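You operate a simulated robot arm through the tools that you are given. There is no shell and no other tool. Be economical: measure what you need, move in short steps, check, and stop when the job is done.

The job below is to be done with a simulated two-armed robot. You get a single attempt, and the scene is never put back.

Task
Put the rose and lavender bags in the upper drawer to dry.
Fine: hold the orange catch down to pull it out; shut it; green toggle ON.

Only the result counts: the job must be done as asked and must still hold three seconds after the hand-in. Knocking over, shifting, dropping, spilling or breaking anything else fails it.

Robot
Two 6-joint arms with two-finger parallel grippers on one trunk, on a base that drives. Base frame: it is fixed to the floor where the robot stands at the start and does not move with it; the origin is under the middle of the robot, x ahead of it, y to its left, z up. Lengths are in m, angles in degrees, forces in N, time in s.
The left shoulder is at the start at [0.06, 0.187, 1.122], the right one opposite. With the tool pointing down near the work surface each hand reaches from about 0.1 to 0.6 m from the robot's upright axis, wherever it stands, measured 20 degrees to its own side. Places, roughly: green toggle [0.6, -0.1, 1]; inside of the upper cabinet drawer [0.7, -0.1, 0.9]; orange catch [0.8, 0.1, 1]; upper cabinet drawer [0.7, 0, 0.9]. Payload 1.57 kg a hand.
The TCP of each hand is the grasp point between the finger pads, 0.03 m short of the fingertips. In the tool frame z runs along the fingers and y along their closing line. Largest opening 0.11 m; finger width 0.024, thickness 0.012; the body of the gripper, 0.048 by 0.112 m, starts 0.078 m behind the TCP.
Orientation is that of the tool frame in the base frame, as a unit quaternion [x, y, z, w]. With the fingers straight down and closing along the base's y, the tool's x points along the base's -x, its y along +y and its z along -z.

Tools
- The arms move only by the tool apply_moves. It takes "left_steps", "right_steps" or both (then of equal length, played together; a hand with none holds still); each is a list of rows, each a list of 6 numbers: the shift along the tool's x, y, z in cm, then the turn, a rotation vector about the tool's x, y, z in rad. In form: [[dx, dy, dz, rx, ry, rz], ...]. A call has 1 to 20 rows; each row is the pose to reach, as a shift and turn from the pose commanded when the call began, along the tool's axes at that moment. "left_claw" and "right_claw" are, for a hand that has rows, the opening, from 0 (shut) to 1 (fully open), set as the call begins (left out, the last holds). Each row takes 0.2 s and may step no farther than 0.05 m and 8.6 degrees from the row before; otherwise, or with a gripper value out of range, the whole call is refused. A pose out of reach is approached as far as the arm can. The call stops where the force on the tool passes 90 N (or 10 N more than at its start, if that is more) or the arm is blocked; 0.2 s more then pass. Each finger travels about 0.153 m/s and halts on what it meets, pressing with about 40 N; the grip force reading is that of the motor and also rises with nothing between the fingers. The clock runs only during rows and for 0.2 s after the last one: add rows that repeat a pose to give the fingers time. The reply holds the time, the measured pose of the TCP, the force on the tool along the base axes, the opening and the grip force, in the units named above and with some noise, with the torque about the TCP (base axes, N m) and any sound that the robot's microphone picked up.
- Cameras (640 x 400 px; columns grow to the right, rows downward): "scene" is now at [0.0188, -0.0237, 1.6719]; the picture's right is [-0.13, -0.99, 0.00], its down [-0.73, 0.10, -0.68] and it looks along [0.67, -0.09, -0.74] (base axes); focal length 283 px, centre (320, 200). "left" rides on the left gripper at [0.07, -0.016, -0.141] in its tool frame; the picture's right is [0.23, 0.97, 0.00], its down [-0.85, 0.20, -0.48] and it looks along [-0.47, 0.11, 0.88] (tool axes); focal length 222 px, centre (320, 200). "right" rides on the right gripper at [0.07, 0.016, -0.141] in its tool frame; the picture's right is [-0.23, 0.97, 0.00], its down [-0.86, -0.20, -0.48] and it looks along [-0.47, -0.11, 0.88] (tool axes); focal length 222 px, centre (320, 200).
- camera(camera): a new picture of that camera. No time passes.
- slide_trunk(by): slides the trunk up (or, below 0, down) by that many m; the arms and the scene camera ride with it, the base frame stays. It gives what a move gives, with no picture.
- roll_base(legs): drives the robot by 1 to 6 legs, each [ahead, left, turn to the left] in m, m and degrees, along the robot's own axes; the way and the turn of a leg run together, so that a leg with both is an arc; at most 1.5 m and 180 degrees a leg. The arms and the cameras ride along, it lands a little off, and it stops where it bumps. It gives what a move gives.
- pan_tilt(pan, tilt): turns the head with the scene camera to pan (to the left, within 86 degrees either way) and tilt (down, from -29 to 69), counted from straight ahead of the robot. It gives what a move gives.
- point_at(camera, pixels): for up to 12 pixels [column, row] of the newest picture of that camera ("zoom" is the newest enlarged one), the place [x, y, z] in the base frame of the surface seen there, good to about 0.003 m, but the place of the scene camera against the robot may be out by one fixed shift of up to 0.025 m in any direction. No time passes.
- close_up(camera, box): a new picture of the part [left, top, right, bottom] of that camera's present view, enlarged. No time passes.
- hand_in(): hands the job in; it is judged then, once.

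Go step by step. Measure first, check grasps and placings, and put right what went wrong. The budget is 80 turns and 78 pictures, counting those below and the enlarged ones. Unless the task says otherwise, let go and move clear before handing in, and close with one line.

The tools are called after "Call:" by a JSON object that holds its "api" and its "payload". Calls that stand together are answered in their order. apply_moves: Moves the arms, as the interface text tells. Its arguments: {"type":"object","properties":{"left_steps":{"type":"array"},"left_claw":{"type":"number"},"right_steps":{"type":"array"},"right_claw":{"type":"number"}},"required":[]} The other tools are called the same way: slide_trunk (by) slides the trunk up or down; roll_base (legs) drives the base; pan_tilt (pan, tilt) turns the head that bears the scene camera; camera (camera) takes a picture; point_at (camera, pixels) gives the place of the surface under pixels of a picture; close_up (camera, box) takes an enlarged picture of a part of a camera's view; hand_in () hands the job in.

At the start:

```text
t: 0.0
left_tool_pos: [0.4898, 0.2147, 1.2157]
left_tool_rot: [0.001, 1.0, 0.0, -0.001]
left_wrist_force: [0.5, 0.7, 0.0]
left_wrist_torque: [0.0, 0.0, -0.02]
left_width: 0.1101
left_finger_force: 0.0
right_tool_pos: [0.4786, -0.1985, 1.2462]
right_tool_rot: [0.001, 1.0, 0.0, 0.001]
right_wrist_force: [-0.3, 0.7, -0.5]
right_wrist_torque: [-0.01, -0.02, -0.01]
right_width: 0.1101
right_finger_force: 0.0
trunk travel left (down, up): [-0.75, 0.24]
robot x, y, heading: [0.0005, -0.0032, 0.5]
head pan, tilt: [-7.7, 47.4]
```

scene: 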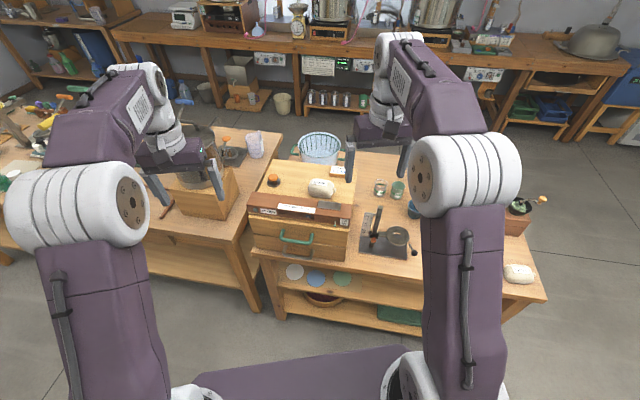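
right: 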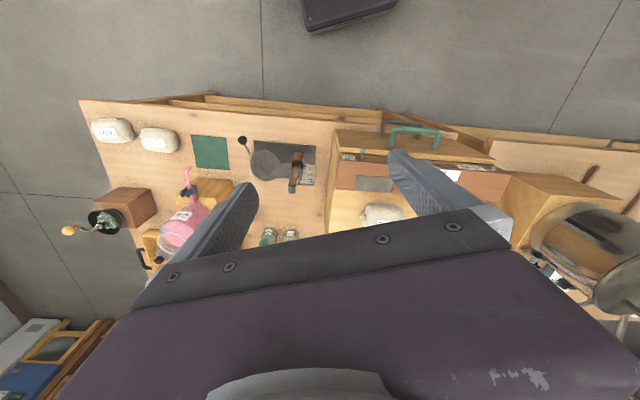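
left: 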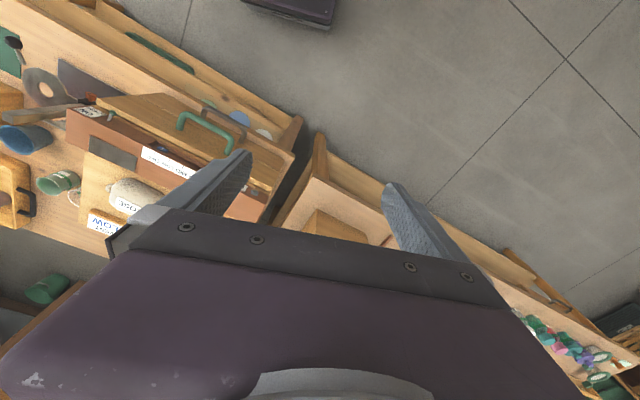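

The scene shows the cabinet around pixel (300,215) with bags at (320,187), (518,273) and others. I'll enlarge the parts to read the labels.

Call:
{"api": "close_up", "payload": {"camera": "scene", "box": [230, 120, 430, 270]}}

Call:
{"api": "close_up", "payload": {"camera": "right", "box": [70, 90, 330, 270]}}

Call:
{"api": "close_up", "payload": {"camera": "right", "box": [310, 100, 530, 250]}}

Call:
{"api": "close_up", "payload": {"camera": "left", "box": [0, 70, 300, 260]}}

```text
2.67 times, centred on (330, 195) of scene
```

zoom: 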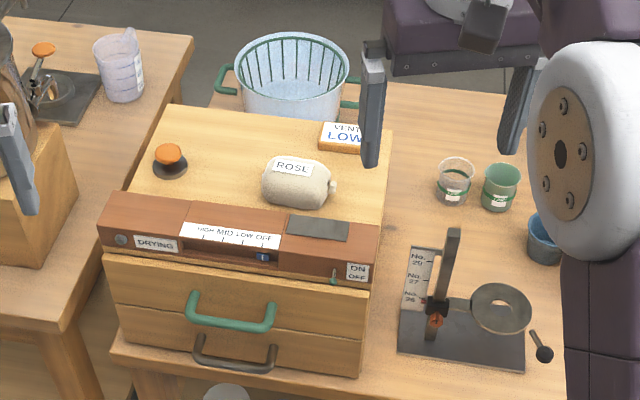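

```text
2.22 times, centred on (200, 180) of right
```

zoom: 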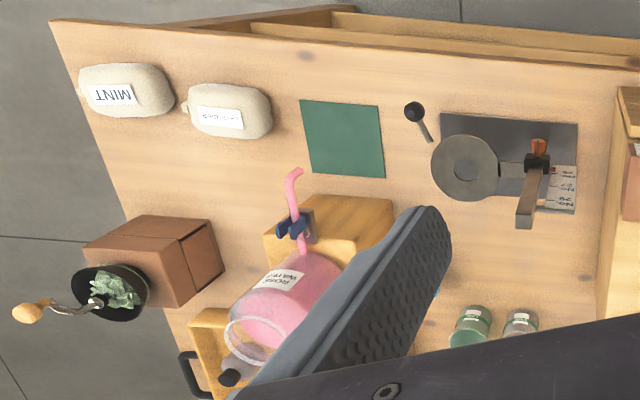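

```text
2.67 times, centred on (420, 175) of right
```

zoom: 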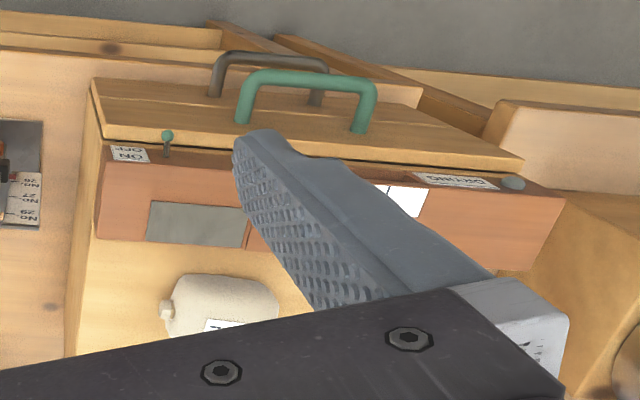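

```text
2.11 times, centred on (150, 165) of left
```

zoom: 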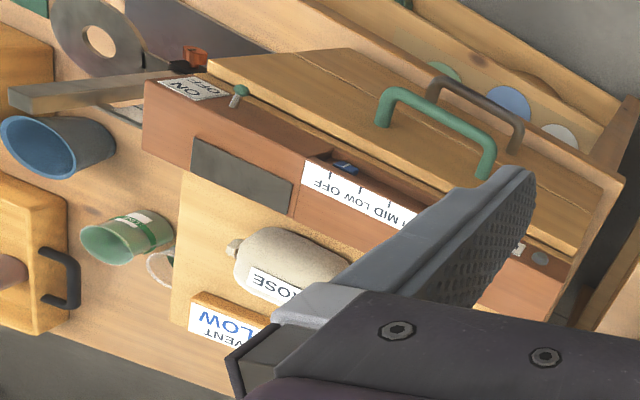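

The rose bag sits on the cabinet. MINT and a second bag, probably lavender, are at the right end of the table. I'll measure the key points in the scene and right cameras and read the second label.

Call:
{"api": "close_up", "payload": {"camera": "scene", "box": [240, 170, 360, 270]}}

Call:
{"api": "point_at", "payload": {"camera": "right", "pixels": [[158, 140], [112, 130], [380, 212], [379, 147], [373, 153], [415, 128], [390, 130], [440, 132], [336, 132], [492, 160], [334, 230], [142, 140]]}}

Call:
{"api": "close_up", "payload": {"camera": "right", "box": [80, 105, 200, 165]}}

```text
4.00 times, centred on (300, 220) of scene
```

zoom: 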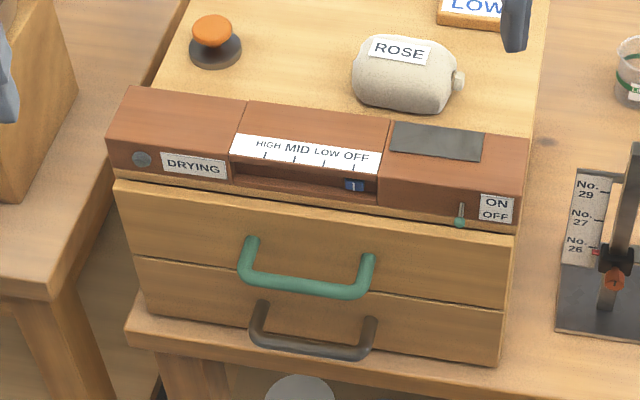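

```text
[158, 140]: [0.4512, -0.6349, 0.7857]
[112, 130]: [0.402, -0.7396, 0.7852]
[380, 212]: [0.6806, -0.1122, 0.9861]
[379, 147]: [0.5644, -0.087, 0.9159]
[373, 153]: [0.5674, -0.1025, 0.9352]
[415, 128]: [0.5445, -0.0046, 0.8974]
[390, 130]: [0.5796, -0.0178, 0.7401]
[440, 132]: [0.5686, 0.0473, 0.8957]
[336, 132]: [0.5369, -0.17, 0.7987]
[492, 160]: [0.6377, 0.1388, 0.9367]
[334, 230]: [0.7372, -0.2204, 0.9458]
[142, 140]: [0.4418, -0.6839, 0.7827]
```

```text
5.33 times, centred on (140, 135) of right
```

zoom: 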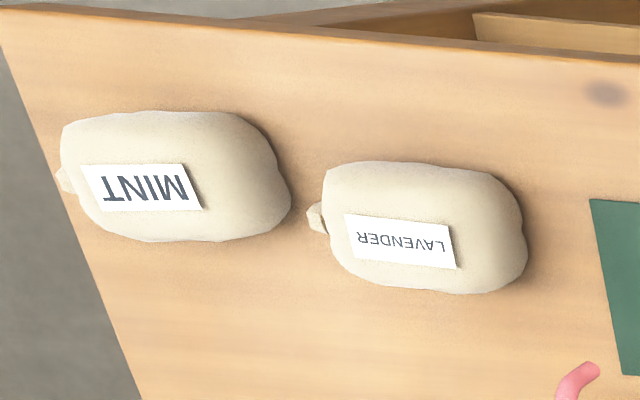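

Label LAVENDER is at right-camera pixel (158,140), about [0.45,-0.65,0.785]. Next I'll measure the cabinet geometry in a sharp scene zoom.

Call:
{"api": "close_up", "payload": {"camera": "scene", "box": [240, 160, 368, 270]}}

Call:
{"api": "point_at", "payload": {"camera": "scene", "pixels": [[273, 178], [274, 182], [320, 187], [255, 207], [348, 224], [262, 192], [344, 203], [355, 225], [283, 237], [297, 242], [311, 239], [330, 210]]}}

Call:
{"api": "close_up", "payload": {"camera": "left", "box": [60, 80, 300, 240]}}

Call:
{"api": "point_at", "payload": {"camera": "left", "pixels": [[205, 117], [181, 123], [229, 148], [178, 115], [230, 135], [130, 198], [113, 113], [73, 108], [262, 187], [82, 152], [88, 215], [60, 128]]}}

```text
3.64 times, centred on (304, 215) of scene
```

zoom: 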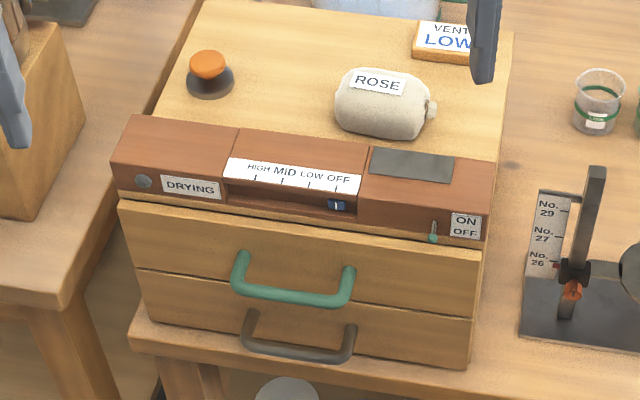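

```text
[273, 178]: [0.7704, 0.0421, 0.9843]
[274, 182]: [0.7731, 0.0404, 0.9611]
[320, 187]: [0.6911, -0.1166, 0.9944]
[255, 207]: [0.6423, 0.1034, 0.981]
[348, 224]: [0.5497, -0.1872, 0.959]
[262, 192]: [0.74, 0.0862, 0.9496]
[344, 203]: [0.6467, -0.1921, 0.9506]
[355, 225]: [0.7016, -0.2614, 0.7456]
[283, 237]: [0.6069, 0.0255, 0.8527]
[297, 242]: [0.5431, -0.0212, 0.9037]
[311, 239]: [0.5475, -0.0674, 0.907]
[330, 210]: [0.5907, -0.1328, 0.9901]
```

```text
2.50 times, centred on (180, 160) of left
```

zoom: 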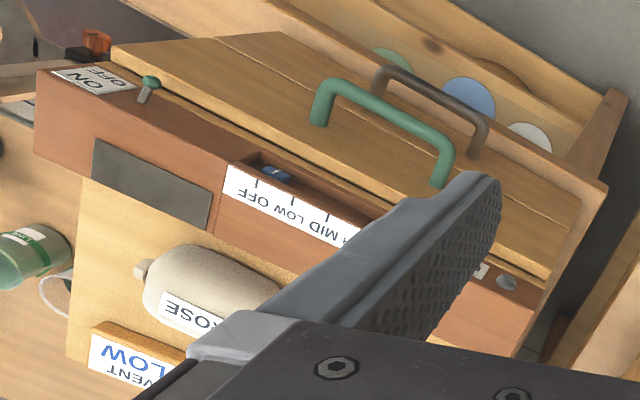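

```text
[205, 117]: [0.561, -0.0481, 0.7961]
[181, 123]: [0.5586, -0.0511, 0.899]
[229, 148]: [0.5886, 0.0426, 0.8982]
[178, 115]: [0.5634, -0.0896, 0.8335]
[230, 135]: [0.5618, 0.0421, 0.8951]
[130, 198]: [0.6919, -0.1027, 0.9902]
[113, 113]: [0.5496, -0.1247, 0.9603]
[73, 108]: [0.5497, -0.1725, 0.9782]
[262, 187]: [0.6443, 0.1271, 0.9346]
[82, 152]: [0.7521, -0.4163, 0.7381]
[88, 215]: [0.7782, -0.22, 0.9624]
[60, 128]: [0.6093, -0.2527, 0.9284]
```

Handle and panel are measured: the cabinet front is yawed about 17° and the panel top is near z 0.98. Before driving closer I'll measure the table front, my own base edge (scene pixel 330,350) and the tall objects.

Call:
{"api": "camera", "payload": {"camera": "scene"}}

Call:
{"api": "point_at", "payload": {"camera": "scene", "pixels": [[330, 348], [270, 300], [400, 320], [283, 312], [545, 295], [205, 145], [195, 190], [414, 155], [378, 208], [398, 236], [255, 300], [390, 352]]}}

Call:
{"api": "point_at", "payload": {"camera": "left", "pixels": [[190, 115], [205, 117], [216, 125], [228, 133], [236, 138], [300, 120], [320, 138], [330, 235], [278, 225], [250, 110], [112, 60], [390, 243]]}}

```text
66 pictures are left
```

scene: 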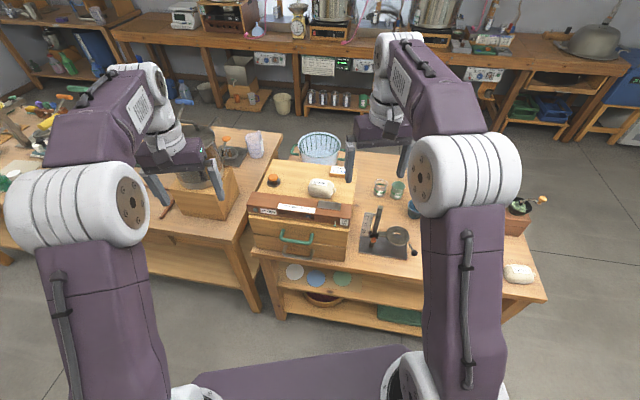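

```text
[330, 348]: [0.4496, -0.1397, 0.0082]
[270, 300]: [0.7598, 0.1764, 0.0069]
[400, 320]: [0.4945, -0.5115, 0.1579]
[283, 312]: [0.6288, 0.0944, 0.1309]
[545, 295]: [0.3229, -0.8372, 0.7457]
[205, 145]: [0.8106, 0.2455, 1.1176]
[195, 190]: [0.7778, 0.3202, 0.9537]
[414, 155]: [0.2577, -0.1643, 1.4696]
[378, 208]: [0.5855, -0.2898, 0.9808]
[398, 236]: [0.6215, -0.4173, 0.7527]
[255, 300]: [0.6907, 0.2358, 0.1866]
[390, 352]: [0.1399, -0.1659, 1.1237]
```

```text
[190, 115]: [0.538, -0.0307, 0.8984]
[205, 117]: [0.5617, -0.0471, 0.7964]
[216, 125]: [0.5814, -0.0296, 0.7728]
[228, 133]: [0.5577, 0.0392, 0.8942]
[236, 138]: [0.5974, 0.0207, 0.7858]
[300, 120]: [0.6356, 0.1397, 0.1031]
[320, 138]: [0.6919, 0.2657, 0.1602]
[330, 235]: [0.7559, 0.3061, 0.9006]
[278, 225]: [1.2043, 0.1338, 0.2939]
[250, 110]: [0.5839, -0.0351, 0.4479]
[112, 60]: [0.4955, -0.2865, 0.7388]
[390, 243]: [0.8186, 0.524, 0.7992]
```

The tabletop is at z 0.74 and the table edge is parallel to the cabinet front (yaw -17°). The pot near the left hand reaches about 1.12, so I'll raise the trunk before turning and driving in front of the cabinet.

Call:
{"api": "slide_trunk", "payload": {"by": 0.15}}

Call:
{"api": "roll_base", "payload": {"legs": [[0, 0, -17.5], [0.12, 0.18, 0]]}}

Call:
{"api": "pan_tilt", "payload": {"pan": 0, "tilt": 60}}

Call:
{"api": "camera", "payload": {"camera": "scene"}}

Call:
{"api": "camera", "payload": {"camera": "left"}}

```text
t: 1.8
left_tool_pos: [0.4917, 0.2154, 1.3664]
left_tool_rot: [0.0, 1.0, 0.0, 0.0]
left_wrist_force: [0.0, -0.4, -0.3]
left_wrist_torque: [0.0, 0.03, -0.01]
left_width: 0.1099
left_finger_force: 0.1
right_tool_pos: [0.4781, -0.1989, 1.3961]
right_tool_rot: [0.0, 1.0, 0.0, -0.001]
right_wrist_force: [0.2, 0.6, -1.0]
right_wrist_torque: [-0.02, 0.03, -0.02]
right_width: 0.1103
right_finger_force: 0.1
trunk travel left (down, up): [-0.9, 0.09]
robot x, y, heading: [-0.0003, 0.0005, 0.2]
head pan, tilt: [-7.7, 47.4]
```

```text
t: 4.4
left_tool_pos: [0.6965, 0.1904, 1.3668]
left_tool_rot: [0.153, 0.988, 0.001, 0.002]
left_wrist_force: [0.6, -0.1, 0.4]
left_wrist_torque: [0.02, -0.04, 0.01]
left_width: 0.11
left_finger_force: 0.0
right_tool_pos: [0.5605, -0.2007, 1.3957]
right_tool_rot: [0.152, 0.988, 0.002, 0.001]
right_wrist_force: [-0.6, -0.8, -0.6]
right_wrist_torque: [0.05, -0.03, 0.01]
right_width: 0.1101
right_finger_force: 0.1
trunk travel left (down, up): [-0.9, 0.09]
robot x, y, heading: [0.17, 0.137, -17.6]
head pan, tilt: [-7.7, 47.4]
```

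```text
t: 5.2
left_tool_pos: [0.7006, 0.1929, 1.3667]
left_tool_rot: [0.152, 0.988, 0.0, 0.002]
left_wrist_force: [-0.7, -0.3, -0.6]
left_wrist_torque: [0.0, -0.01, 0.01]
left_width: 0.1101
left_finger_force: 0.1
right_tool_pos: [0.565, -0.1978, 1.396]
right_tool_rot: [0.152, 0.988, 0.0, 0.0]
right_wrist_force: [0.3, -0.5, 0.0]
right_wrist_torque: [0.02, -0.01, 0.02]
right_width: 0.1098
right_finger_force: 0.0
trunk travel left (down, up): [-0.9, 0.09]
robot x, y, heading: [0.1691, 0.1344, -17.4]
head pan, tilt: [0.0, 60.0]
```

```text
65 pictures are left
```

scene: 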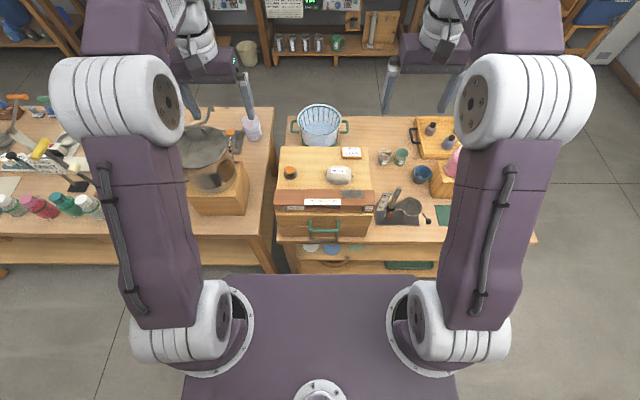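

```text
64 pictures are left
```

left: 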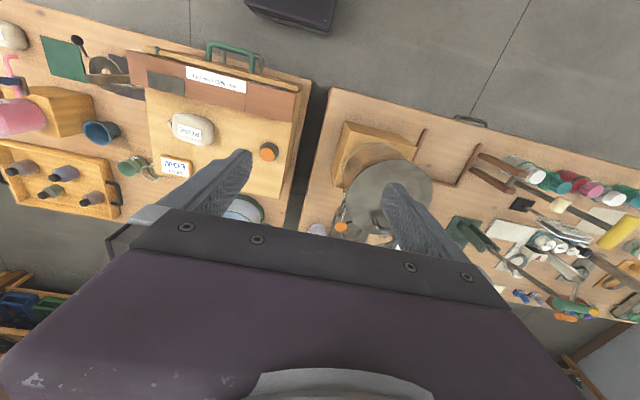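

The left camera now sees the catch at (269,152), rose at (192,128) and the handle at (232,50). I'll measure them all from this calibrated wrist view.

Call:
{"api": "point_at", "payload": {"camera": "left", "pixels": [[269, 152], [266, 157], [192, 128], [174, 128], [214, 130], [190, 115], [208, 43], [232, 47], [254, 54], [302, 85], [128, 60], [390, 180]]}}

Call:
{"api": "close_up", "payload": {"camera": "left", "box": [120, 30, 320, 170]}}

Call:
{"api": "camera", "payload": {"camera": "right"}}

```text
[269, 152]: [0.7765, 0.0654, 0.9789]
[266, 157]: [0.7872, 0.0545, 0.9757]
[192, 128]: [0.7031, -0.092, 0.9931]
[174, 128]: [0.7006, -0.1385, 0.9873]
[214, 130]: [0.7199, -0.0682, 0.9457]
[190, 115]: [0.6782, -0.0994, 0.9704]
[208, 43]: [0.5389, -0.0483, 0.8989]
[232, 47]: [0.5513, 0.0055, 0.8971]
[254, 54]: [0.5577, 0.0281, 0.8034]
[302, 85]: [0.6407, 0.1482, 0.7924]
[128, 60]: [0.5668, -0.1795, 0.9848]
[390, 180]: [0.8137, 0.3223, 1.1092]
```

```text
2.86 times, centred on (220, 100) of left
```

zoom: 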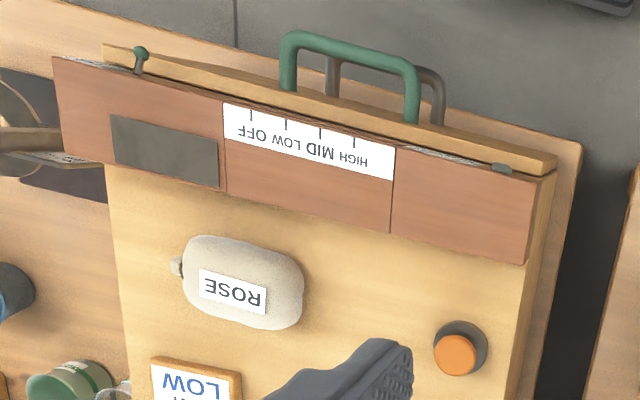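

```text
62 pictures are left
```

right: 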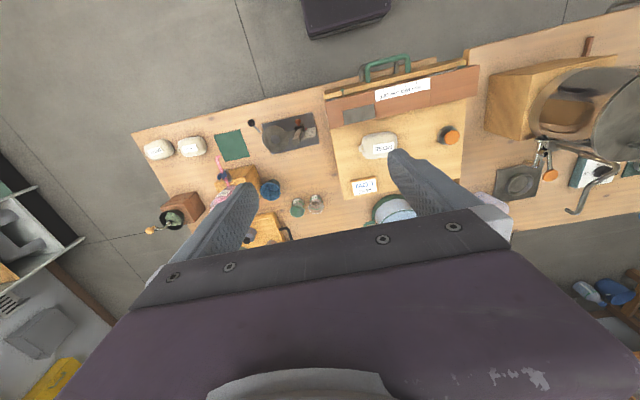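

The catch top is about (0.777, 0.062, 0.98) and the handle bar centre about (0.548,-0.003,0.898). Its standoff from the drawer front is about 4.5 cm. I'll bring the left hand, shut, above the catch, and the right hand above the handle turned 90°.

Call:
{"api": "apply_moves", "payload": {"left_claw": 0, "left_steps": [[-3.7, -3.4, 0, 0, 0, 0], [-7.5, -6.8, 0, 0, 0, 0], [-11.2, -10.2, 0, 0, 0, 0], [-11.2, -10.2, 5, 0, 0, 0], [-11.2, -10.2, 10, 0, 0, 0], [-11.2, -10.2, 15, 0, 0, 0], [-11.2, -10.2, 20, 0, 0, 0], [-11.2, -10.2, 25, 0, 0, 0], [-11.2, -10.2, 30, 0, 0, 0], [-11.2, -10.2, 30, 0, 0, 0]]}}

Call:
{"api": "apply_moves", "payload": {"right_claw": 0.5, "right_steps": [[0.7, 1.7, 2, 0, 0, -0.143], [1.4, 3.3, 5, 0, 0, -0.286], [2.1, 5, 8, 0, 0, -0.429], [2.7, 6.6, 11, 0, 0, -0.571], [3.4, 8.3, 14, 0, 0, -0.714], [4.1, 9.9, 17, 0, 0, -0.857], [4.8, 11.6, 20, 0, 0, -1.0], [5.5, 13.2, 23, 0, 0, -1.143], [6.1, 14.9, 26, 0, 0, -1.286], [6.8, 16.5, 29, 0, 0, -1.429], [7.5, 18.2, 32, 0, 0, -1.571], [7.5, 18.2, 36, 0, 0, -1.571], [7.5, 18.2, 39, 0, 0, -1.571]]}}

Call:
{"api": "camera", "payload": {"camera": "right"}}

Call:
{"api": "camera", "payload": {"camera": "left"}}

```text
refused: row 1 steps farther than a row can; nothing moved
```

```text
t: 8.0
left_tool_pos: [0.7016, 0.1927, 1.3645]
left_tool_rot: [0.152, 0.988, 0.001, 0.0]
left_wrist_force: [0.2, -0.2, 0.2]
left_wrist_torque: [0.01, -0.01, 0.01]
left_width: 0.1099
left_finger_force: 0.1
right_tool_pos: [0.5491, -0.0016, 1.0046]
right_tool_rot: [-0.591, 0.807, 0.0, 0.0]
right_wrist_force: [0.4, -0.2, -0.1]
right_wrist_torque: [0.01, 0.01, 0.02]
right_width: 0.0551
right_finger_force: 0.1
trunk travel left (down, up): [-0.9, 0.09]
robot x, y, heading: [0.1639, 0.1349, -17.5]
head pan, tilt: [0.0, 60.0]
```

```text
61 pictures are left
```

right: 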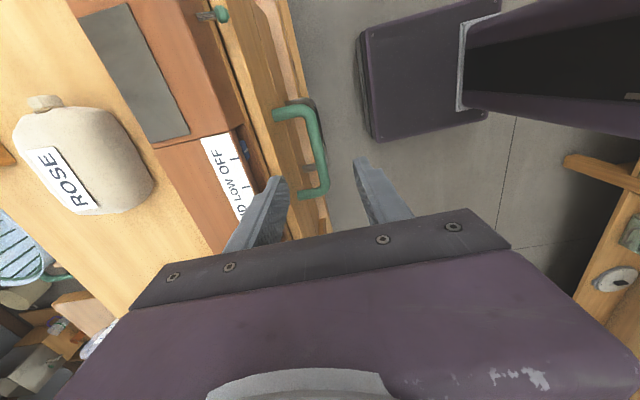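

```text
60 pictures are left
```

left: 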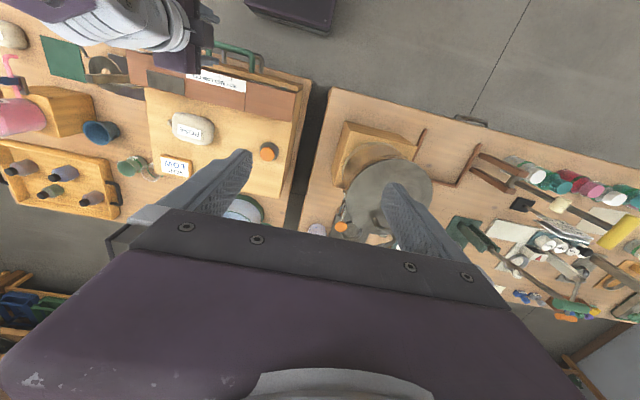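

The right hand is above the handle. The left call was refused because one step was too large, so I'll repeat it in finer steps and measure the handle bar in the right picture (around 315,150).

Call:
{"api": "point_at", "payload": {"camera": "right", "pixels": [[305, 112], [314, 135], [321, 158], [324, 185], [285, 113], [312, 194], [275, 130], [222, 14], [245, 120]]}}

Call:
{"api": "apply_moves", "payload": {"left_claw": 0, "left_steps": [[-2.8, -2.55, 0, 0, 0, 0], [-5.6, -5.1, 0, 0, 0, 0], [-8.4, -7.65, 0, 0, 0, 0], [-11.2, -10.2, 0, 0, 0, 0], [-11.2, -10.2, 5, 0, 0, 0], [-11.2, -10.2, 10, 0, 0, 0], [-11.2, -10.2, 15, 0, 0, 0], [-11.2, -10.2, 20, 0, 0, 0], [-11.2, -10.2, 25, 0, 0, 0], [-11.2, -10.2, 30, 0, 0, 0], [-11.2, -10.2, 30, 0, 0, 0]]}}

Call:
{"api": "camera", "payload": {"camera": "left"}}

```text
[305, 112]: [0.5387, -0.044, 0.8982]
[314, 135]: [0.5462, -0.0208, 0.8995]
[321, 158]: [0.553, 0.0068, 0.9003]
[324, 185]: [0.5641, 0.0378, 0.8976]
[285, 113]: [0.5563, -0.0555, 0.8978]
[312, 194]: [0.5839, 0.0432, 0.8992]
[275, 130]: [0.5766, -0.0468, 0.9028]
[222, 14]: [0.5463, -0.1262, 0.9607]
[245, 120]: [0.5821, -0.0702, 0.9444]
```

```text
t: 10.4
left_tool_pos: [0.7686, 0.0677, 1.0726]
left_tool_rot: [0.152, 0.988, 0.0, 0.001]
left_wrist_force: [1.0, -0.7, 0.2]
left_wrist_torque: [0.01, 0.01, -0.03]
left_width: 0.0002
left_finger_force: 21.3
left hand out of reach, approached as far as the arm can: row 3, 4, 5, 6, 7, 8, 9, 10, 11
right_tool_pos: [0.5482, -0.0014, 1.0069]
right_tool_rot: [-0.591, 0.806, 0.001, 0.0]
right_wrist_force: [0.0, -0.4, 0.4]
right_wrist_torque: [0.0, -0.02, 0.01]
right_width: 0.0548
right_finger_force: 0.1
trunk travel left (down, up): [-0.9, 0.09]
robot x, y, heading: [0.1679, 0.1367, -17.5]
head pan, tilt: [0.0, 60.0]
```

```text
59 pictures are left
```

left: 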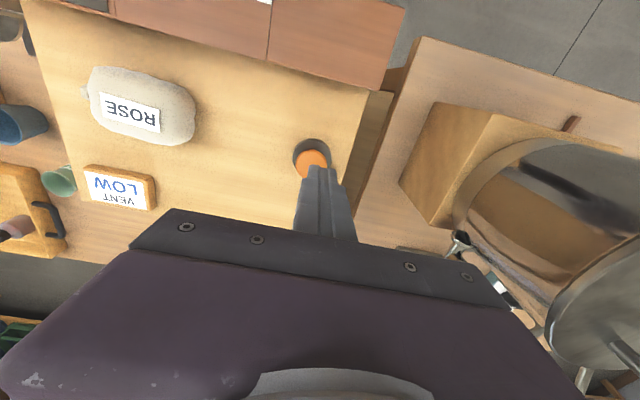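

The left hand is about 1 cm short at full reach, so the base should go a few cm closer. I'll lift the right hand clear first, then drive 5 cm ahead and re-measure the catch.

Call:
{"api": "point_at", "payload": {"camera": "left", "pixels": [[307, 155], [313, 160], [300, 163], [320, 155], [310, 145]]}}

Call:
{"api": "apply_moves", "payload": {"right_steps": [[0, 0, -4, 0, 0, 0], [0, 0, -8, 0, 0, 0]]}}

Call:
{"api": "roll_base", "payload": {"legs": [[0.05, 0, 0]]}}

Call:
{"api": "camera", "payload": {"camera": "left"}}

```text
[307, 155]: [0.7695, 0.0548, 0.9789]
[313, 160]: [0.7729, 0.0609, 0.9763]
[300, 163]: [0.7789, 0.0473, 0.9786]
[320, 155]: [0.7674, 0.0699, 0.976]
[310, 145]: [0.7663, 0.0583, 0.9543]
```

```text
t: 11.0
left_tool_pos: [0.7681, 0.0682, 1.0716]
left_tool_rot: [0.153, 0.988, 0.0, 0.001]
left_wrist_force: [-0.3, -0.4, -0.3]
left_wrist_torque: [0.02, -0.01, 0.01]
left_width: 0.0
left_finger_force: 21.4
right_tool_pos: [0.5459, -0.0018, 1.0856]
right_tool_rot: [-0.591, 0.807, 0.0, 0.0]
right_wrist_force: [-0.4, 0.6, -0.8]
right_wrist_torque: [-0.02, -0.02, 0.01]
right_width: 0.055
right_finger_force: 0.1
trunk travel left (down, up): [-0.9, 0.09]
robot x, y, heading: [0.1688, 0.1371, -17.5]
head pan, tilt: [0.0, 60.0]
```

```text
t: 11.9
left_tool_pos: [0.8084, 0.0547, 1.0771]
left_tool_rot: [0.153, 0.988, 0.0, 0.005]
left_wrist_force: [-1.2, -0.6, 0.5]
left_wrist_torque: [-0.01, -0.07, 0.03]
left_width: 0.0
left_finger_force: 21.0
right_tool_pos: [0.588, -0.0147, 1.0903]
right_tool_rot: [-0.591, 0.807, -0.003, 0.003]
right_wrist_force: [-0.6, 0.6, 1.4]
right_wrist_torque: [-0.03, -0.09, -0.03]
right_width: 0.055
right_finger_force: 0.0
trunk travel left (down, up): [-0.9, 0.09]
robot x, y, heading: [0.2175, 0.123, -17.2]
head pan, tilt: [0.0, 60.0]
```

```text
58 pictures are left
```

left: 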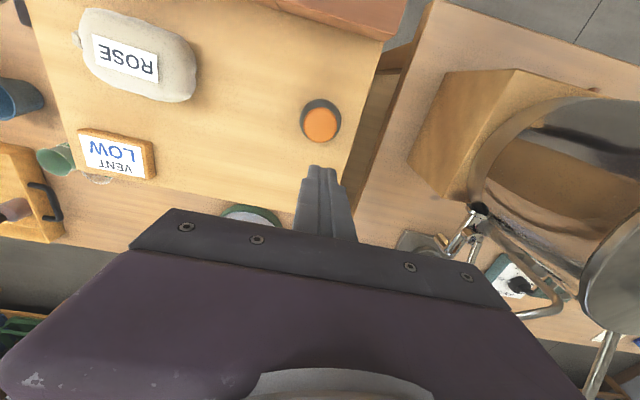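

The hand is now past the catch (cap at 320,124). I'll measure the catch and do a null move to see the settled pose.

Call:
{"api": "point_at", "payload": {"camera": "left", "pixels": [[320, 124], [308, 124], [333, 124], [320, 112], [320, 137]]}}

Call:
{"api": "apply_moves", "payload": {"left_steps": [[0, 0, 0, 0, 0, 0], [0, 0, 0, 0, 0, 0]], "right_steps": [[0, 0, 0, 0, 0, 0], [0, 0, 0, 0, 0, 0]]}}

```text
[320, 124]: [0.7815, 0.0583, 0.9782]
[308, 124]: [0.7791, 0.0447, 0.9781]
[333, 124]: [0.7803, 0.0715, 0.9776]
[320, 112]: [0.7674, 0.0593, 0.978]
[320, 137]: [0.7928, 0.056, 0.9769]
```

```text
t: 12.5
left_tool_pos: [0.8133, 0.054, 1.0738]
left_tool_rot: [0.152, 0.988, 0.0, 0.002]
left_wrist_force: [-0.1, -0.1, 0.1]
left_wrist_torque: [0.0, -0.04, 0.01]
left_width: 0.0001
left_finger_force: 20.9
right_tool_pos: [0.5912, -0.0151, 1.0878]
right_tool_rot: [-0.592, 0.806, -0.001, 0.0]
right_wrist_force: [-0.1, 0.2, 0.5]
right_wrist_torque: [0.0, -0.04, -0.02]
right_width: 0.055
right_finger_force: 0.0
trunk travel left (down, up): [-0.9, 0.09]
robot x, y, heading: [0.2134, 0.1239, -17.8]
head pan, tilt: [0.0, 60.0]
```

Catch centre is (0.780,0.058,0.978). I'll place the left tip just above it, and lower the right hand around the bar.

Call:
{"api": "apply_moves", "payload": {"right_claw": 0.4, "right_steps": [[0, 2.1, 0, 0, 0, 0], [0, 4.2, 0, 0, 0, 0], [0, 4.2, 4, 0, 0, 0], [0, 4.2, 8, 0, 0, 0], [0, 4.2, 12, 0, 0, 0], [0, 4.2, 15, 0, 0, 0], [0, 4.2, 17.6, 0, 0, 0], [0, 4.2, 17.6, 0, 0, 0]], "left_steps": [[1.6, -0.3, 0, 0, 0, 0], [3.3, -0.6, 0, 0, 0, 0], [3.3, -0.6, 2, 0, 0, 0], [3.3, -0.6, 4, 0, 0, 0], [3.3, -0.6, 5, 0, 0, 0], [3.3, -0.6, 5.5, 0, 0, 0], [3.3, -0.6, 5.5, 0, 0, 0], [3.3, -0.6, 5.5, 0, 0, 0]]}}

Call:
{"api": "camera", "payload": {"camera": "right"}}

Call:
{"api": "camera", "payload": {"camera": "left"}}

```text
t: 14.0
left_tool_pos: [0.7796, 0.0571, 1.0174]
left_tool_rot: [0.153, 0.988, 0.001, 0.002]
left_wrist_force: [0.0, -0.6, -0.3]
left_wrist_torque: [0.01, -0.01, 0.01]
left_width: 0.0001
left_finger_force: 21.6
right_tool_pos: [0.5561, -0.0044, 0.9278]
right_tool_rot: [-0.588, 0.809, -0.003, 0.006]
right_wrist_force: [-6.8, -5.4, 29.5]
right_wrist_torque: [-0.59, -0.83, -0.29]
right_width: 0.0405
right_finger_force: 0.1
trunk travel left (down, up): [-0.9, 0.09]
robot x, y, heading: [0.2131, 0.1212, -17.4]
head pan, tilt: [0.0, 60.0]
stopped in row 7 (right hand): the force on the tool passed its limit (the readings are from after the stop); the commanded pose is now the measured one
```

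```text
57 pictures are left
```

right: 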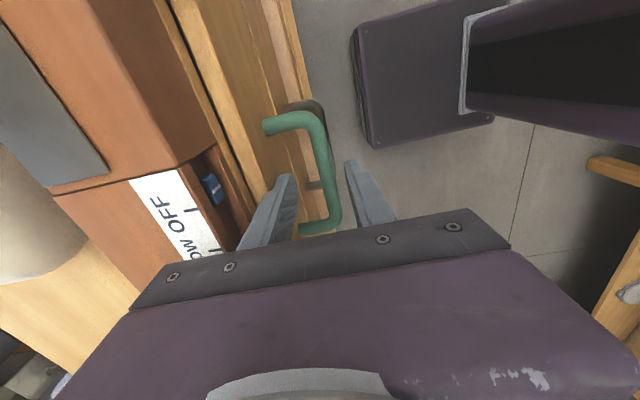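

```text
56 pictures are left
```

left: 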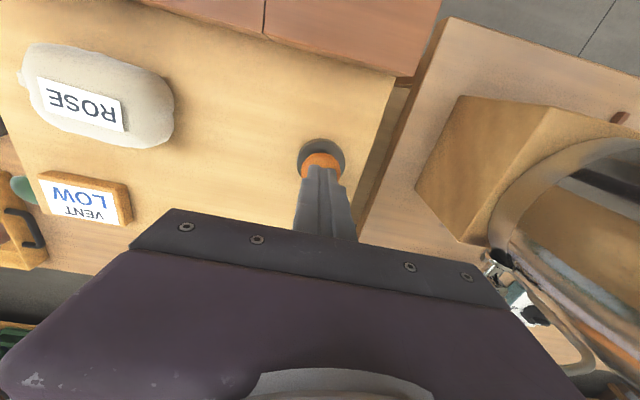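

The right hand stopped at z 0.928. The inner finger (285,175) landed on the drawer front's top edge because the standoff is only about 3.6 cm. I'll lift, shift 7 mm toward me, narrow the opening and go down again.

Call:
{"api": "apply_moves", "payload": {"right_claw": 0.33, "right_steps": [[0, 0, -2, 0, 0, 0], [0, 0.7, -2, 0, 0, 0], [0, 0.7, -2, 0, 0, 0], [0, 0.7, -1, 0, 0, 0], [0, 0.7, 0, 0, 0, 0], [0, 0.7, 0.8, 0, 0, 0], [0, 0.7, 1.6, 0, 0, 0], [0, 0.7, 1.6, 0, 0, 0]]}}

Call:
{"api": "close_up", "payload": {"camera": "right", "box": [180, 80, 420, 250]}}

```text
t: 15.8
left_tool_pos: [0.7828, 0.0557, 1.0169]
left_tool_rot: [0.154, 0.988, -0.001, 0.001]
left_wrist_force: [0.3, 1.5, 0.2]
left_wrist_torque: [-0.04, -0.01, 0.01]
left_width: 0.0001
left_finger_force: 21.5
right_tool_pos: [0.5527, -0.0014, 0.9101]
right_tool_rot: [-0.589, 0.808, -0.002, 0.004]
right_wrist_force: [0.3, -0.2, 0.0]
right_wrist_torque: [0.01, -0.01, 0.0]
right_width: 0.0367
right_finger_force: 0.0
trunk travel left (down, up): [-0.9, 0.09]
robot x, y, heading: [0.2176, 0.1231, -17.5]
head pan, tilt: [0.0, 60.0]
```

```text
2.35 times, centred on (300, 165) of right
```

zoom: 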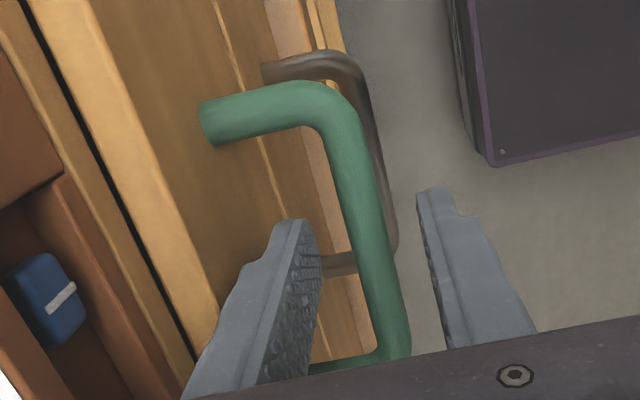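

The bar is now between the fingers. I'll close the right claw on it and press the catch with the left.

Call:
{"api": "apply_moves", "payload": {"right_claw": 0, "right_steps": [[0, 0, 0, 0, 0, 0], [0, 0, 0, 0, 0, 0], [0, 0, 0, 0, 0, 0], [0, 0, 0, 0, 0, 0], [0, 0, 0, 0, 0, 0]], "left_steps": [[0, 0, 0.5, 0, 0, 0], [0, 0, 0.9, 0, 0, 0], [0, 0, 1.3, 0, 0, 0], [0, 0, 1.7, 0, 0, 0], [0, 0, 2.0, 0, 0, 0]]}}

```text
t: 17.0
left_tool_pos: [0.7825, 0.0567, 1.0005]
left_tool_rot: [0.153, 0.988, -0.001, 0.005]
left_wrist_force: [-1.8, 2.7, 35.7]
left_wrist_torque: [0.18, 0.36, -0.19]
left_width: 0.0001
left_finger_force: 21.4
right_tool_pos: [0.5493, -0.0015, 0.9117]
right_tool_rot: [-0.589, 0.808, -0.002, 0.004]
right_wrist_force: [1.5, 2.6, -24.5]
right_wrist_torque: [0.08, -0.02, 0.75]
right_width: 0.013
right_finger_force: 29.3
trunk travel left (down, up): [-0.9, 0.09]
robot x, y, heading: [0.2152, 0.1207, -17.3]
head pan, tilt: [0.0, 60.0]
```

The catch is down with about 36 N on it, and the bar is gripped at 13 mm. I'll pull the drawer out slowly while the left keeps holding.

Call:
{"api": "apply_moves", "payload": {"right_steps": [[0, 0.7, 0, 0, 0, 0], [0, 1.5, 0, 0, 0, 0], [0, 2.5, 0, 0, 0, 0], [0, 3.5, 0, 0, 0, 0], [0, 4.5, 0, 0, 0, 0], [0, 5.5, 0, 0, 0, 0], [0, 6.5, 0, 0, 0, 0], [0, 7.5, 0, 0, 0, 0], [0, 7.5, 0, 0, 0, 0]]}}

Call:
{"api": "camera", "payload": {"camera": "scene"}}

```text
t: 19.0
left_tool_pos: [0.7824, 0.0565, 0.9992]
left_tool_rot: [0.153, 0.988, -0.002, 0.006]
left_wrist_force: [12.3, 0.9, 33.6]
left_wrist_torque: [0.18, -0.09, 0.02]
left_width: 0.0002
left_finger_force: 21.5
right_tool_pos: [0.4798, 0.0219, 0.9114]
right_tool_rot: [-0.589, 0.808, -0.003, 0.006]
right_wrist_force: [1.9, 0.3, 24.0]
right_wrist_torque: [-0.03, -0.07, 0.69]
right_width: 0.0128
right_finger_force: 29.2
trunk travel left (down, up): [-0.9, 0.09]
robot x, y, heading: [0.2152, 0.12, -17.4]
head pan, tilt: [0.0, 60.0]
```

```text
54 pictures are left
```

scene: 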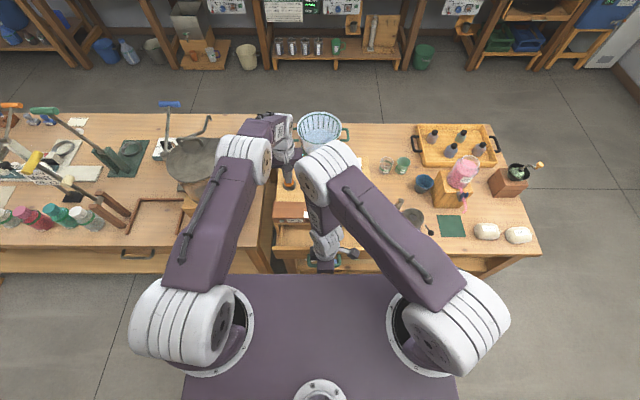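

The drawer slid 7 cm with no resistance. I'll continue pulling, stopping at the end stop.

Call:
{"api": "apply_moves", "payload": {"right_steps": [[0, 1, 0, 0, 0, 0], [0, 2, 0, 0, 0, 0], [0, 3, 0, 0, 0, 0], [0, 4, 0, 0, 0, 0], [0, 5, 0, 0, 0, 0], [0, 6, 0, 0, 0, 0], [0, 6, 0, 0, 0, 0]]}}

Call:
{"api": "camera", "payload": {"camera": "right"}}

```text
t: 20.6
left_tool_pos: [0.7831, 0.0561, 1.0006]
left_tool_rot: [0.153, 0.988, -0.002, 0.007]
left_wrist_force: [12.0, 0.5, 36.4]
left_wrist_torque: [0.15, -0.08, -0.03]
left_width: 0.0
left_finger_force: 21.6
right_tool_pos: [0.4222, 0.0404, 0.9098]
right_tool_rot: [-0.59, 0.808, -0.003, 0.004]
right_wrist_force: [1.9, 3.3, 23.7]
right_wrist_torque: [0.11, -0.08, 0.66]
right_width: 0.0127
right_finger_force: 29.6
trunk travel left (down, up): [-0.9, 0.09]
robot x, y, heading: [0.2148, 0.1213, -17.7]
head pan, tilt: [0.0, 60.0]
```

```text
53 pictures are left
```

right: 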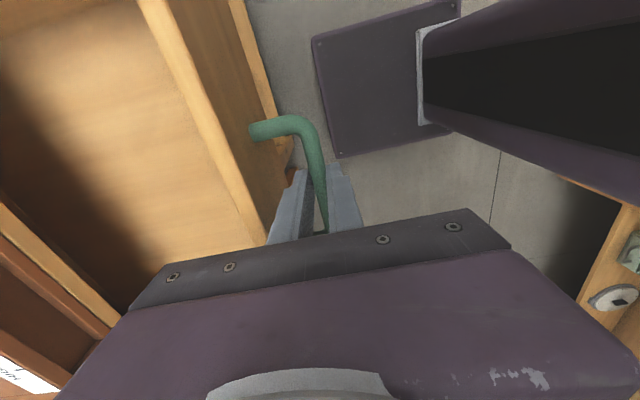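

The drawer is open 13 cm with its interior visible. I'll pull 3 cm more, then release the catch and the handle.

Call:
{"api": "apply_moves", "payload": {"right_steps": [[0, 1, 0, 0, 0, 0], [0, 2, 0, 0, 0, 0], [0, 3, 0, 0, 0, 0], [0, 3, 0, 0, 0, 0]]}}

Call:
{"api": "apply_moves", "payload": {"left_steps": [[0, 0, -2, 0, 0, 0], [0, 0, -5, 0, 0, 0], [0, 0, -9, 0, 0, 0], [0, 0, -9, 0, 0, 0]], "right_steps": [[0, 0, 0, 0, 0, 0], [0, 0, 0, 0, 0, 0], [0, 0, 0, 0, 0, 0], [0, 0, 0, 0, 0, 0]], "right_claw": 0.35}}

Call:
{"api": "apply_moves", "payload": {"right_steps": [[0, 0, -3, 0, 0, 0], [0, 0, -7, 0, 0, 0], [0, 0, -11, 0, 0, 0], [0, 0, -15, 0, 0, 0], [0, 0, -19, 0, 0, 0]]}}

Call:
{"api": "camera", "payload": {"camera": "right"}}

```text
t: 21.6
left_tool_pos: [0.7828, 0.0562, 0.9999]
left_tool_rot: [0.153, 0.988, -0.001, 0.006]
left_wrist_force: [10.4, -2.0, 37.3]
left_wrist_torque: [0.08, -0.01, 0.0]
left_width: 0.0
left_finger_force: 21.5
right_tool_pos: [0.3929, 0.0502, 0.9092]
right_tool_rot: [-0.589, 0.808, -0.003, 0.004]
right_wrist_force: [2.8, 7.8, 17.1]
right_wrist_torque: [0.4, -0.14, 0.66]
right_width: 0.0129
right_finger_force: 29.6
trunk travel left (down, up): [-0.9, 0.09]
robot x, y, heading: [0.2116, 0.1166, -17.5]
head pan, tilt: [0.0, 60.0]
```

```text
t: 22.6
left_tool_pos: [0.7819, 0.0547, 1.0853]
left_tool_rot: [0.153, 0.988, 0.0, 0.001]
left_wrist_force: [0.1, -0.3, 0.0]
left_wrist_torque: [-0.03, -0.03, -0.02]
left_width: 0.0
left_finger_force: 21.4
right_tool_pos: [0.396, 0.0479, 0.9088]
right_tool_rot: [-0.588, 0.809, -0.002, 0.004]
right_wrist_force: [-1.4, -0.6, -0.2]
right_wrist_torque: [0.06, 0.0, -0.03]
right_width: 0.0376
right_finger_force: 0.1
trunk travel left (down, up): [-0.9, 0.09]
robot x, y, heading: [0.2139, 0.1214, -17.4]
head pan, tilt: [0.0, 60.0]
```

```text
t: 23.7
left_tool_pos: [0.7815, 0.0541, 1.0852]
left_tool_rot: [0.153, 0.988, 0.0, 0.001]
left_wrist_force: [0.1, 0.7, 0.1]
left_wrist_torque: [0.01, -0.03, -0.02]
left_width: 0.0
left_finger_force: 21.7
right_tool_pos: [0.3935, 0.0465, 1.0608]
right_tool_rot: [-0.586, 0.81, -0.002, 0.001]
right_wrist_force: [-5.9, 0.5, -120.4]
right_wrist_torque: [1.26, -6.02, -0.08]
right_width: 0.0385
right_finger_force: 0.1
right hand out of reach, approached as far as the arm can: row 5
trunk travel left (down, up): [-0.9, 0.09]
robot x, y, heading: [0.2149, 0.1192, -17.7]
head pan, tilt: [0.0, 60.0]
stopped in row 5 (right hand): the force on the tool passed its limit (the readings are from after the stop); the commanded pose is now the measured one
```

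```text
52 pictures are left
```

right: 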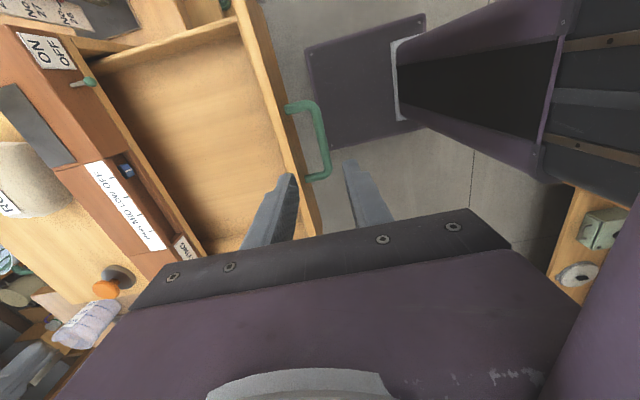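

The drawer stays open about 16 cm. The right arm reached its fold limit on the way up, so I'll move it down a little, then right and ahead to free it, and then look.

Call:
{"api": "apply_moves", "payload": {"right_steps": [[0, 0, 1.5, 0, 0, 0], [2, -2, 1.5, 0, 0, 0], [5, -4, 1.5, 0, 0, 0], [8, -6, 1.0, 0, 0, 0], [11, -8, 0, 0, 0, 0], [14, -10, -1, 0, 0, 0]]}}

Call:
{"api": "camera", "payload": {"camera": "right"}}

Call:
{"api": "camera", "payload": {"camera": "scene"}}

```text
t: 25.1
left_tool_pos: [0.7831, 0.0536, 1.0842]
left_tool_rot: [0.153, 0.988, 0.001, 0.0]
left_wrist_force: [0.3, 0.0, -0.4]
left_wrist_torque: [0.01, -0.01, -0.02]
left_width: 0.0
left_finger_force: 21.8
right_tool_pos: [0.4457, -0.1179, 1.0731]
right_tool_rot: [-0.587, 0.81, -0.002, 0.003]
right_wrist_force: [-0.9, -0.4, 0.0]
right_wrist_torque: [0.06, -0.01, -0.01]
right_width: 0.038
right_finger_force: 0.1
trunk travel left (down, up): [-0.9, 0.09]
robot x, y, heading: [0.2165, 0.1205, -17.6]
head pan, tilt: [0.0, 60.0]
```

```text
51 pictures are left
```

right: 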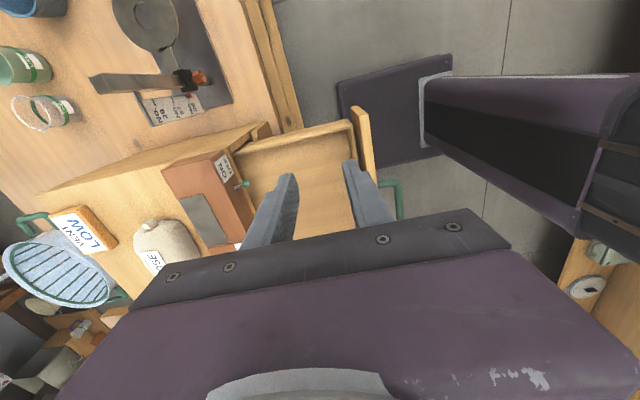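

```text
50 pictures are left
```

scene: 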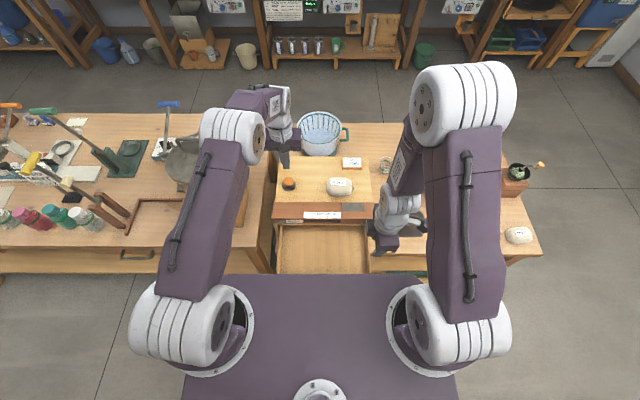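

The drawer is open and steady. I'll move the right hand off to the right and up, and take the left hand up and over the rose bag while turning it 90° to grip its short side.

Call:
{"api": "apply_moves", "payload": {"right_steps": [[4, 0, -1, 0, 0, 0], [8, 0, -3, 0, 0, 0], [12, 0, -5, 0, 0, 0], [16, 0, -6, 0, 0, 0], [19, 0, -7, 0, 0, 0]]}}

Call:
{"api": "apply_moves", "payload": {"left_claw": 0.8, "left_steps": [[0, 0, -3, 0, 0, 0.143], [0.3, -1.6, -6, 0, 0, 0.286], [0.6, -3.4, -7, 0, 0, 0.429], [1.0, -5.2, -7, 0, 0, 0.571], [1.3, -7.0, -7, 0, 0, 0.714], [1.6, -8.8, -7, 0, 0, 0.857], [2.0, -10.6, -7, 0, 0, 1.0], [2.3, -12.4, -7, 0, 0, 1.143], [2.6, -14.2, -7, 0, 0, 1.286], [3.0, -16, -7, 0, 0, 1.429], [3.3, -17.7, -7, 0, 0, 1.571], [3.3, -17.7, -7, 0, 0, 1.571]]}}

Call:
{"api": "camera", "payload": {"camera": "left"}}

Call:
{"api": "camera", "payload": {"camera": "scene"}}

```text
t: 26.3
left_tool_pos: [0.7822, 0.0531, 1.0857]
left_tool_rot: [0.154, 0.988, 0.001, 0.001]
left_wrist_force: [-0.8, -0.2, 0.1]
left_wrist_torque: [0.04, 0.0, -0.02]
left_width: 0.0
left_finger_force: 21.6
right_tool_pos: [0.3843, -0.2992, 1.1438]
right_tool_rot: [-0.586, 0.81, -0.002, 0.002]
right_wrist_force: [-0.1, -0.7, -0.7]
right_wrist_torque: [0.01, 0.01, 0.02]
right_width: 0.0384
right_finger_force: 0.0
trunk travel left (down, up): [-0.9, 0.09]
robot x, y, heading: [0.2172, 0.121, -17.6]
head pan, tilt: [0.0, 60.0]
```

```text
t: 28.9
left_tool_pos: [0.6964, -0.1037, 1.1551]
left_tool_rot: [0.807, 0.591, 0.0, 0.001]
left_wrist_force: [0.5, 0.4, -0.7]
left_wrist_torque: [0.01, 0.03, 0.02]
left_width: 0.0881
left_finger_force: 0.1
right_tool_pos: [0.3859, -0.2972, 1.1436]
right_tool_rot: [-0.586, 0.81, -0.002, 0.001]
right_wrist_force: [0.0, -0.4, -0.2]
right_wrist_torque: [0.04, 0.02, 0.0]
right_width: 0.0386
right_finger_force: 0.0
trunk travel left (down, up): [-0.9, 0.09]
robot x, y, heading: [0.2148, 0.1178, -17.5]
head pan, tilt: [0.0, 60.0]
```

```text
49 pictures are left
```

left: 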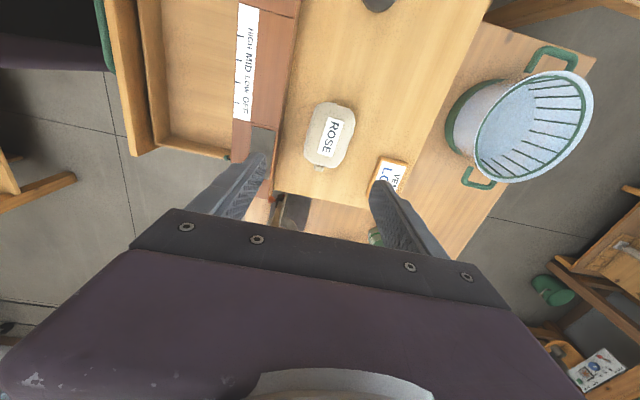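

```text
48 pictures are left
```

scene: 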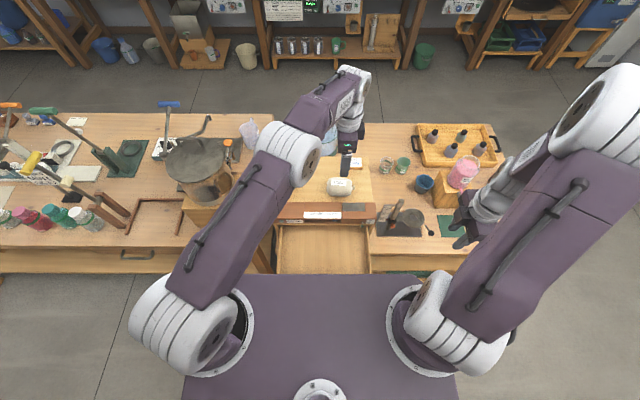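

The rose bag is at (330,135) in the left view, long axis along the cabinet front. I'll measure its edges, the vent block, and the drawer's interior.

Call:
{"api": "point_at", "payload": {"camera": "left", "pixels": [[330, 135], [330, 106], [324, 158], [311, 132], [349, 138], [387, 172], [377, 180], [200, 60], [170, 30], [150, 90], [180, 140], [283, 100]]}}

Call:
{"api": "close_up", "payload": {"camera": "left", "box": [230, 70, 450, 210]}}

```text
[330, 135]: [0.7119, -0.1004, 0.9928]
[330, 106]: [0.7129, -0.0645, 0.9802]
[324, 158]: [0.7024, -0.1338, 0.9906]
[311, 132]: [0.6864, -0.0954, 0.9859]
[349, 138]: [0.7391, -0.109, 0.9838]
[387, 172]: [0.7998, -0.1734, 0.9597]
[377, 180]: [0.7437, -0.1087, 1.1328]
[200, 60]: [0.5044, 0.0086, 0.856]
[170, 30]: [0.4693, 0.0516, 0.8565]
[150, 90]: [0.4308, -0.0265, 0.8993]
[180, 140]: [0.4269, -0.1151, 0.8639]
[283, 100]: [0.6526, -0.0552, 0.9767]
```

```text
2.86 times, centred on (340, 140) of left
```

zoom: 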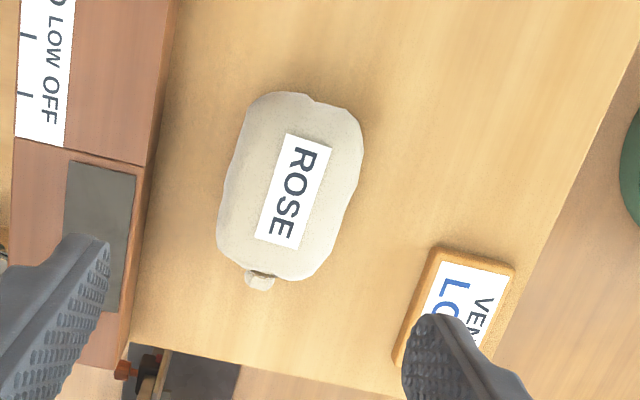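

The bag centre is about (0.711,-0.099), z 0.946–0.994, aligned with the claw. The drawer floor is at 0.857. I'll descend on the rose and close.

Call:
{"api": "apply_moves", "payload": {"left_steps": [[0.5, 0.6, 4, 0, 0, 0], [0.9, 1.2, 8, 0, 0, 0], [0.9, 1.2, 12, 0, 0, 0], [0.9, 1.2, 15, 0, 0, 0], [0.9, 1.2, 17.3, 0, 0, 0], [0.9, 1.2, 17.3, 0, 0, 0]]}}

Call:
{"api": "apply_moves", "payload": {"left_claw": 0.2, "left_steps": [[0, 0, 0, 0, 0, 0], [0, 0, 0, 0, 0, 0], [0, 0, 0, 0, 0, 0], [0, 0, 0, 0, 0, 0]]}}

Call:
{"api": "camera", "payload": {"camera": "left"}}

```text
t: 30.3
left_tool_pos: [0.7, -0.0871, 0.9871]
left_tool_rot: [0.807, 0.591, 0.0, 0.0]
left_wrist_force: [1.1, 0.6, 0.0]
left_wrist_torque: [0.02, 0.04, -0.03]
left_width: 0.0871
left_finger_force: 0.1
left hand out of reach, approached as far as the arm can: row 3, 4, 5, 6
right_tool_pos: [0.3858, -0.2964, 1.1429]
right_tool_rot: [-0.586, 0.81, -0.002, 0.001]
right_wrist_force: [0.0, 0.8, -0.1]
right_wrist_torque: [-0.01, 0.0, 0.01]
right_width: 0.0387
right_finger_force: 0.0
trunk travel left (down, up): [-0.9, 0.09]
robot x, y, heading: [0.2179, 0.1211, -17.8]
head pan, tilt: [0.0, 60.0]
```

```text
t: 31.3
left_tool_pos: [0.7005, -0.0868, 0.988]
left_tool_rot: [0.807, 0.591, 0.0, 0.0]
left_wrist_force: [-0.9, -0.2, 0.3]
left_wrist_torque: [0.0, 0.01, -0.02]
left_width: 0.0618
left_finger_force: 39.7
right_tool_pos: [0.3853, -0.2982, 1.1435]
right_tool_rot: [-0.586, 0.81, -0.002, 0.001]
right_wrist_force: [-0.3, -1.0, -0.2]
right_wrist_torque: [-0.01, 0.01, -0.01]
right_width: 0.0385
right_finger_force: 0.1
trunk travel left (down, up): [-0.9, 0.09]
robot x, y, heading: [0.2181, 0.12, -17.7]
head pan, tilt: [0.0, 60.0]
```

```text
46 pictures are left
```

left: 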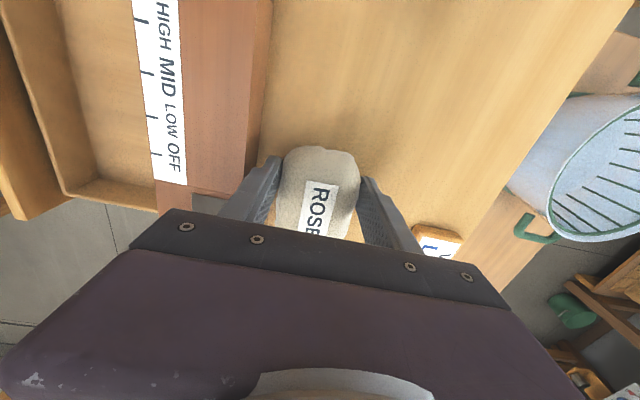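

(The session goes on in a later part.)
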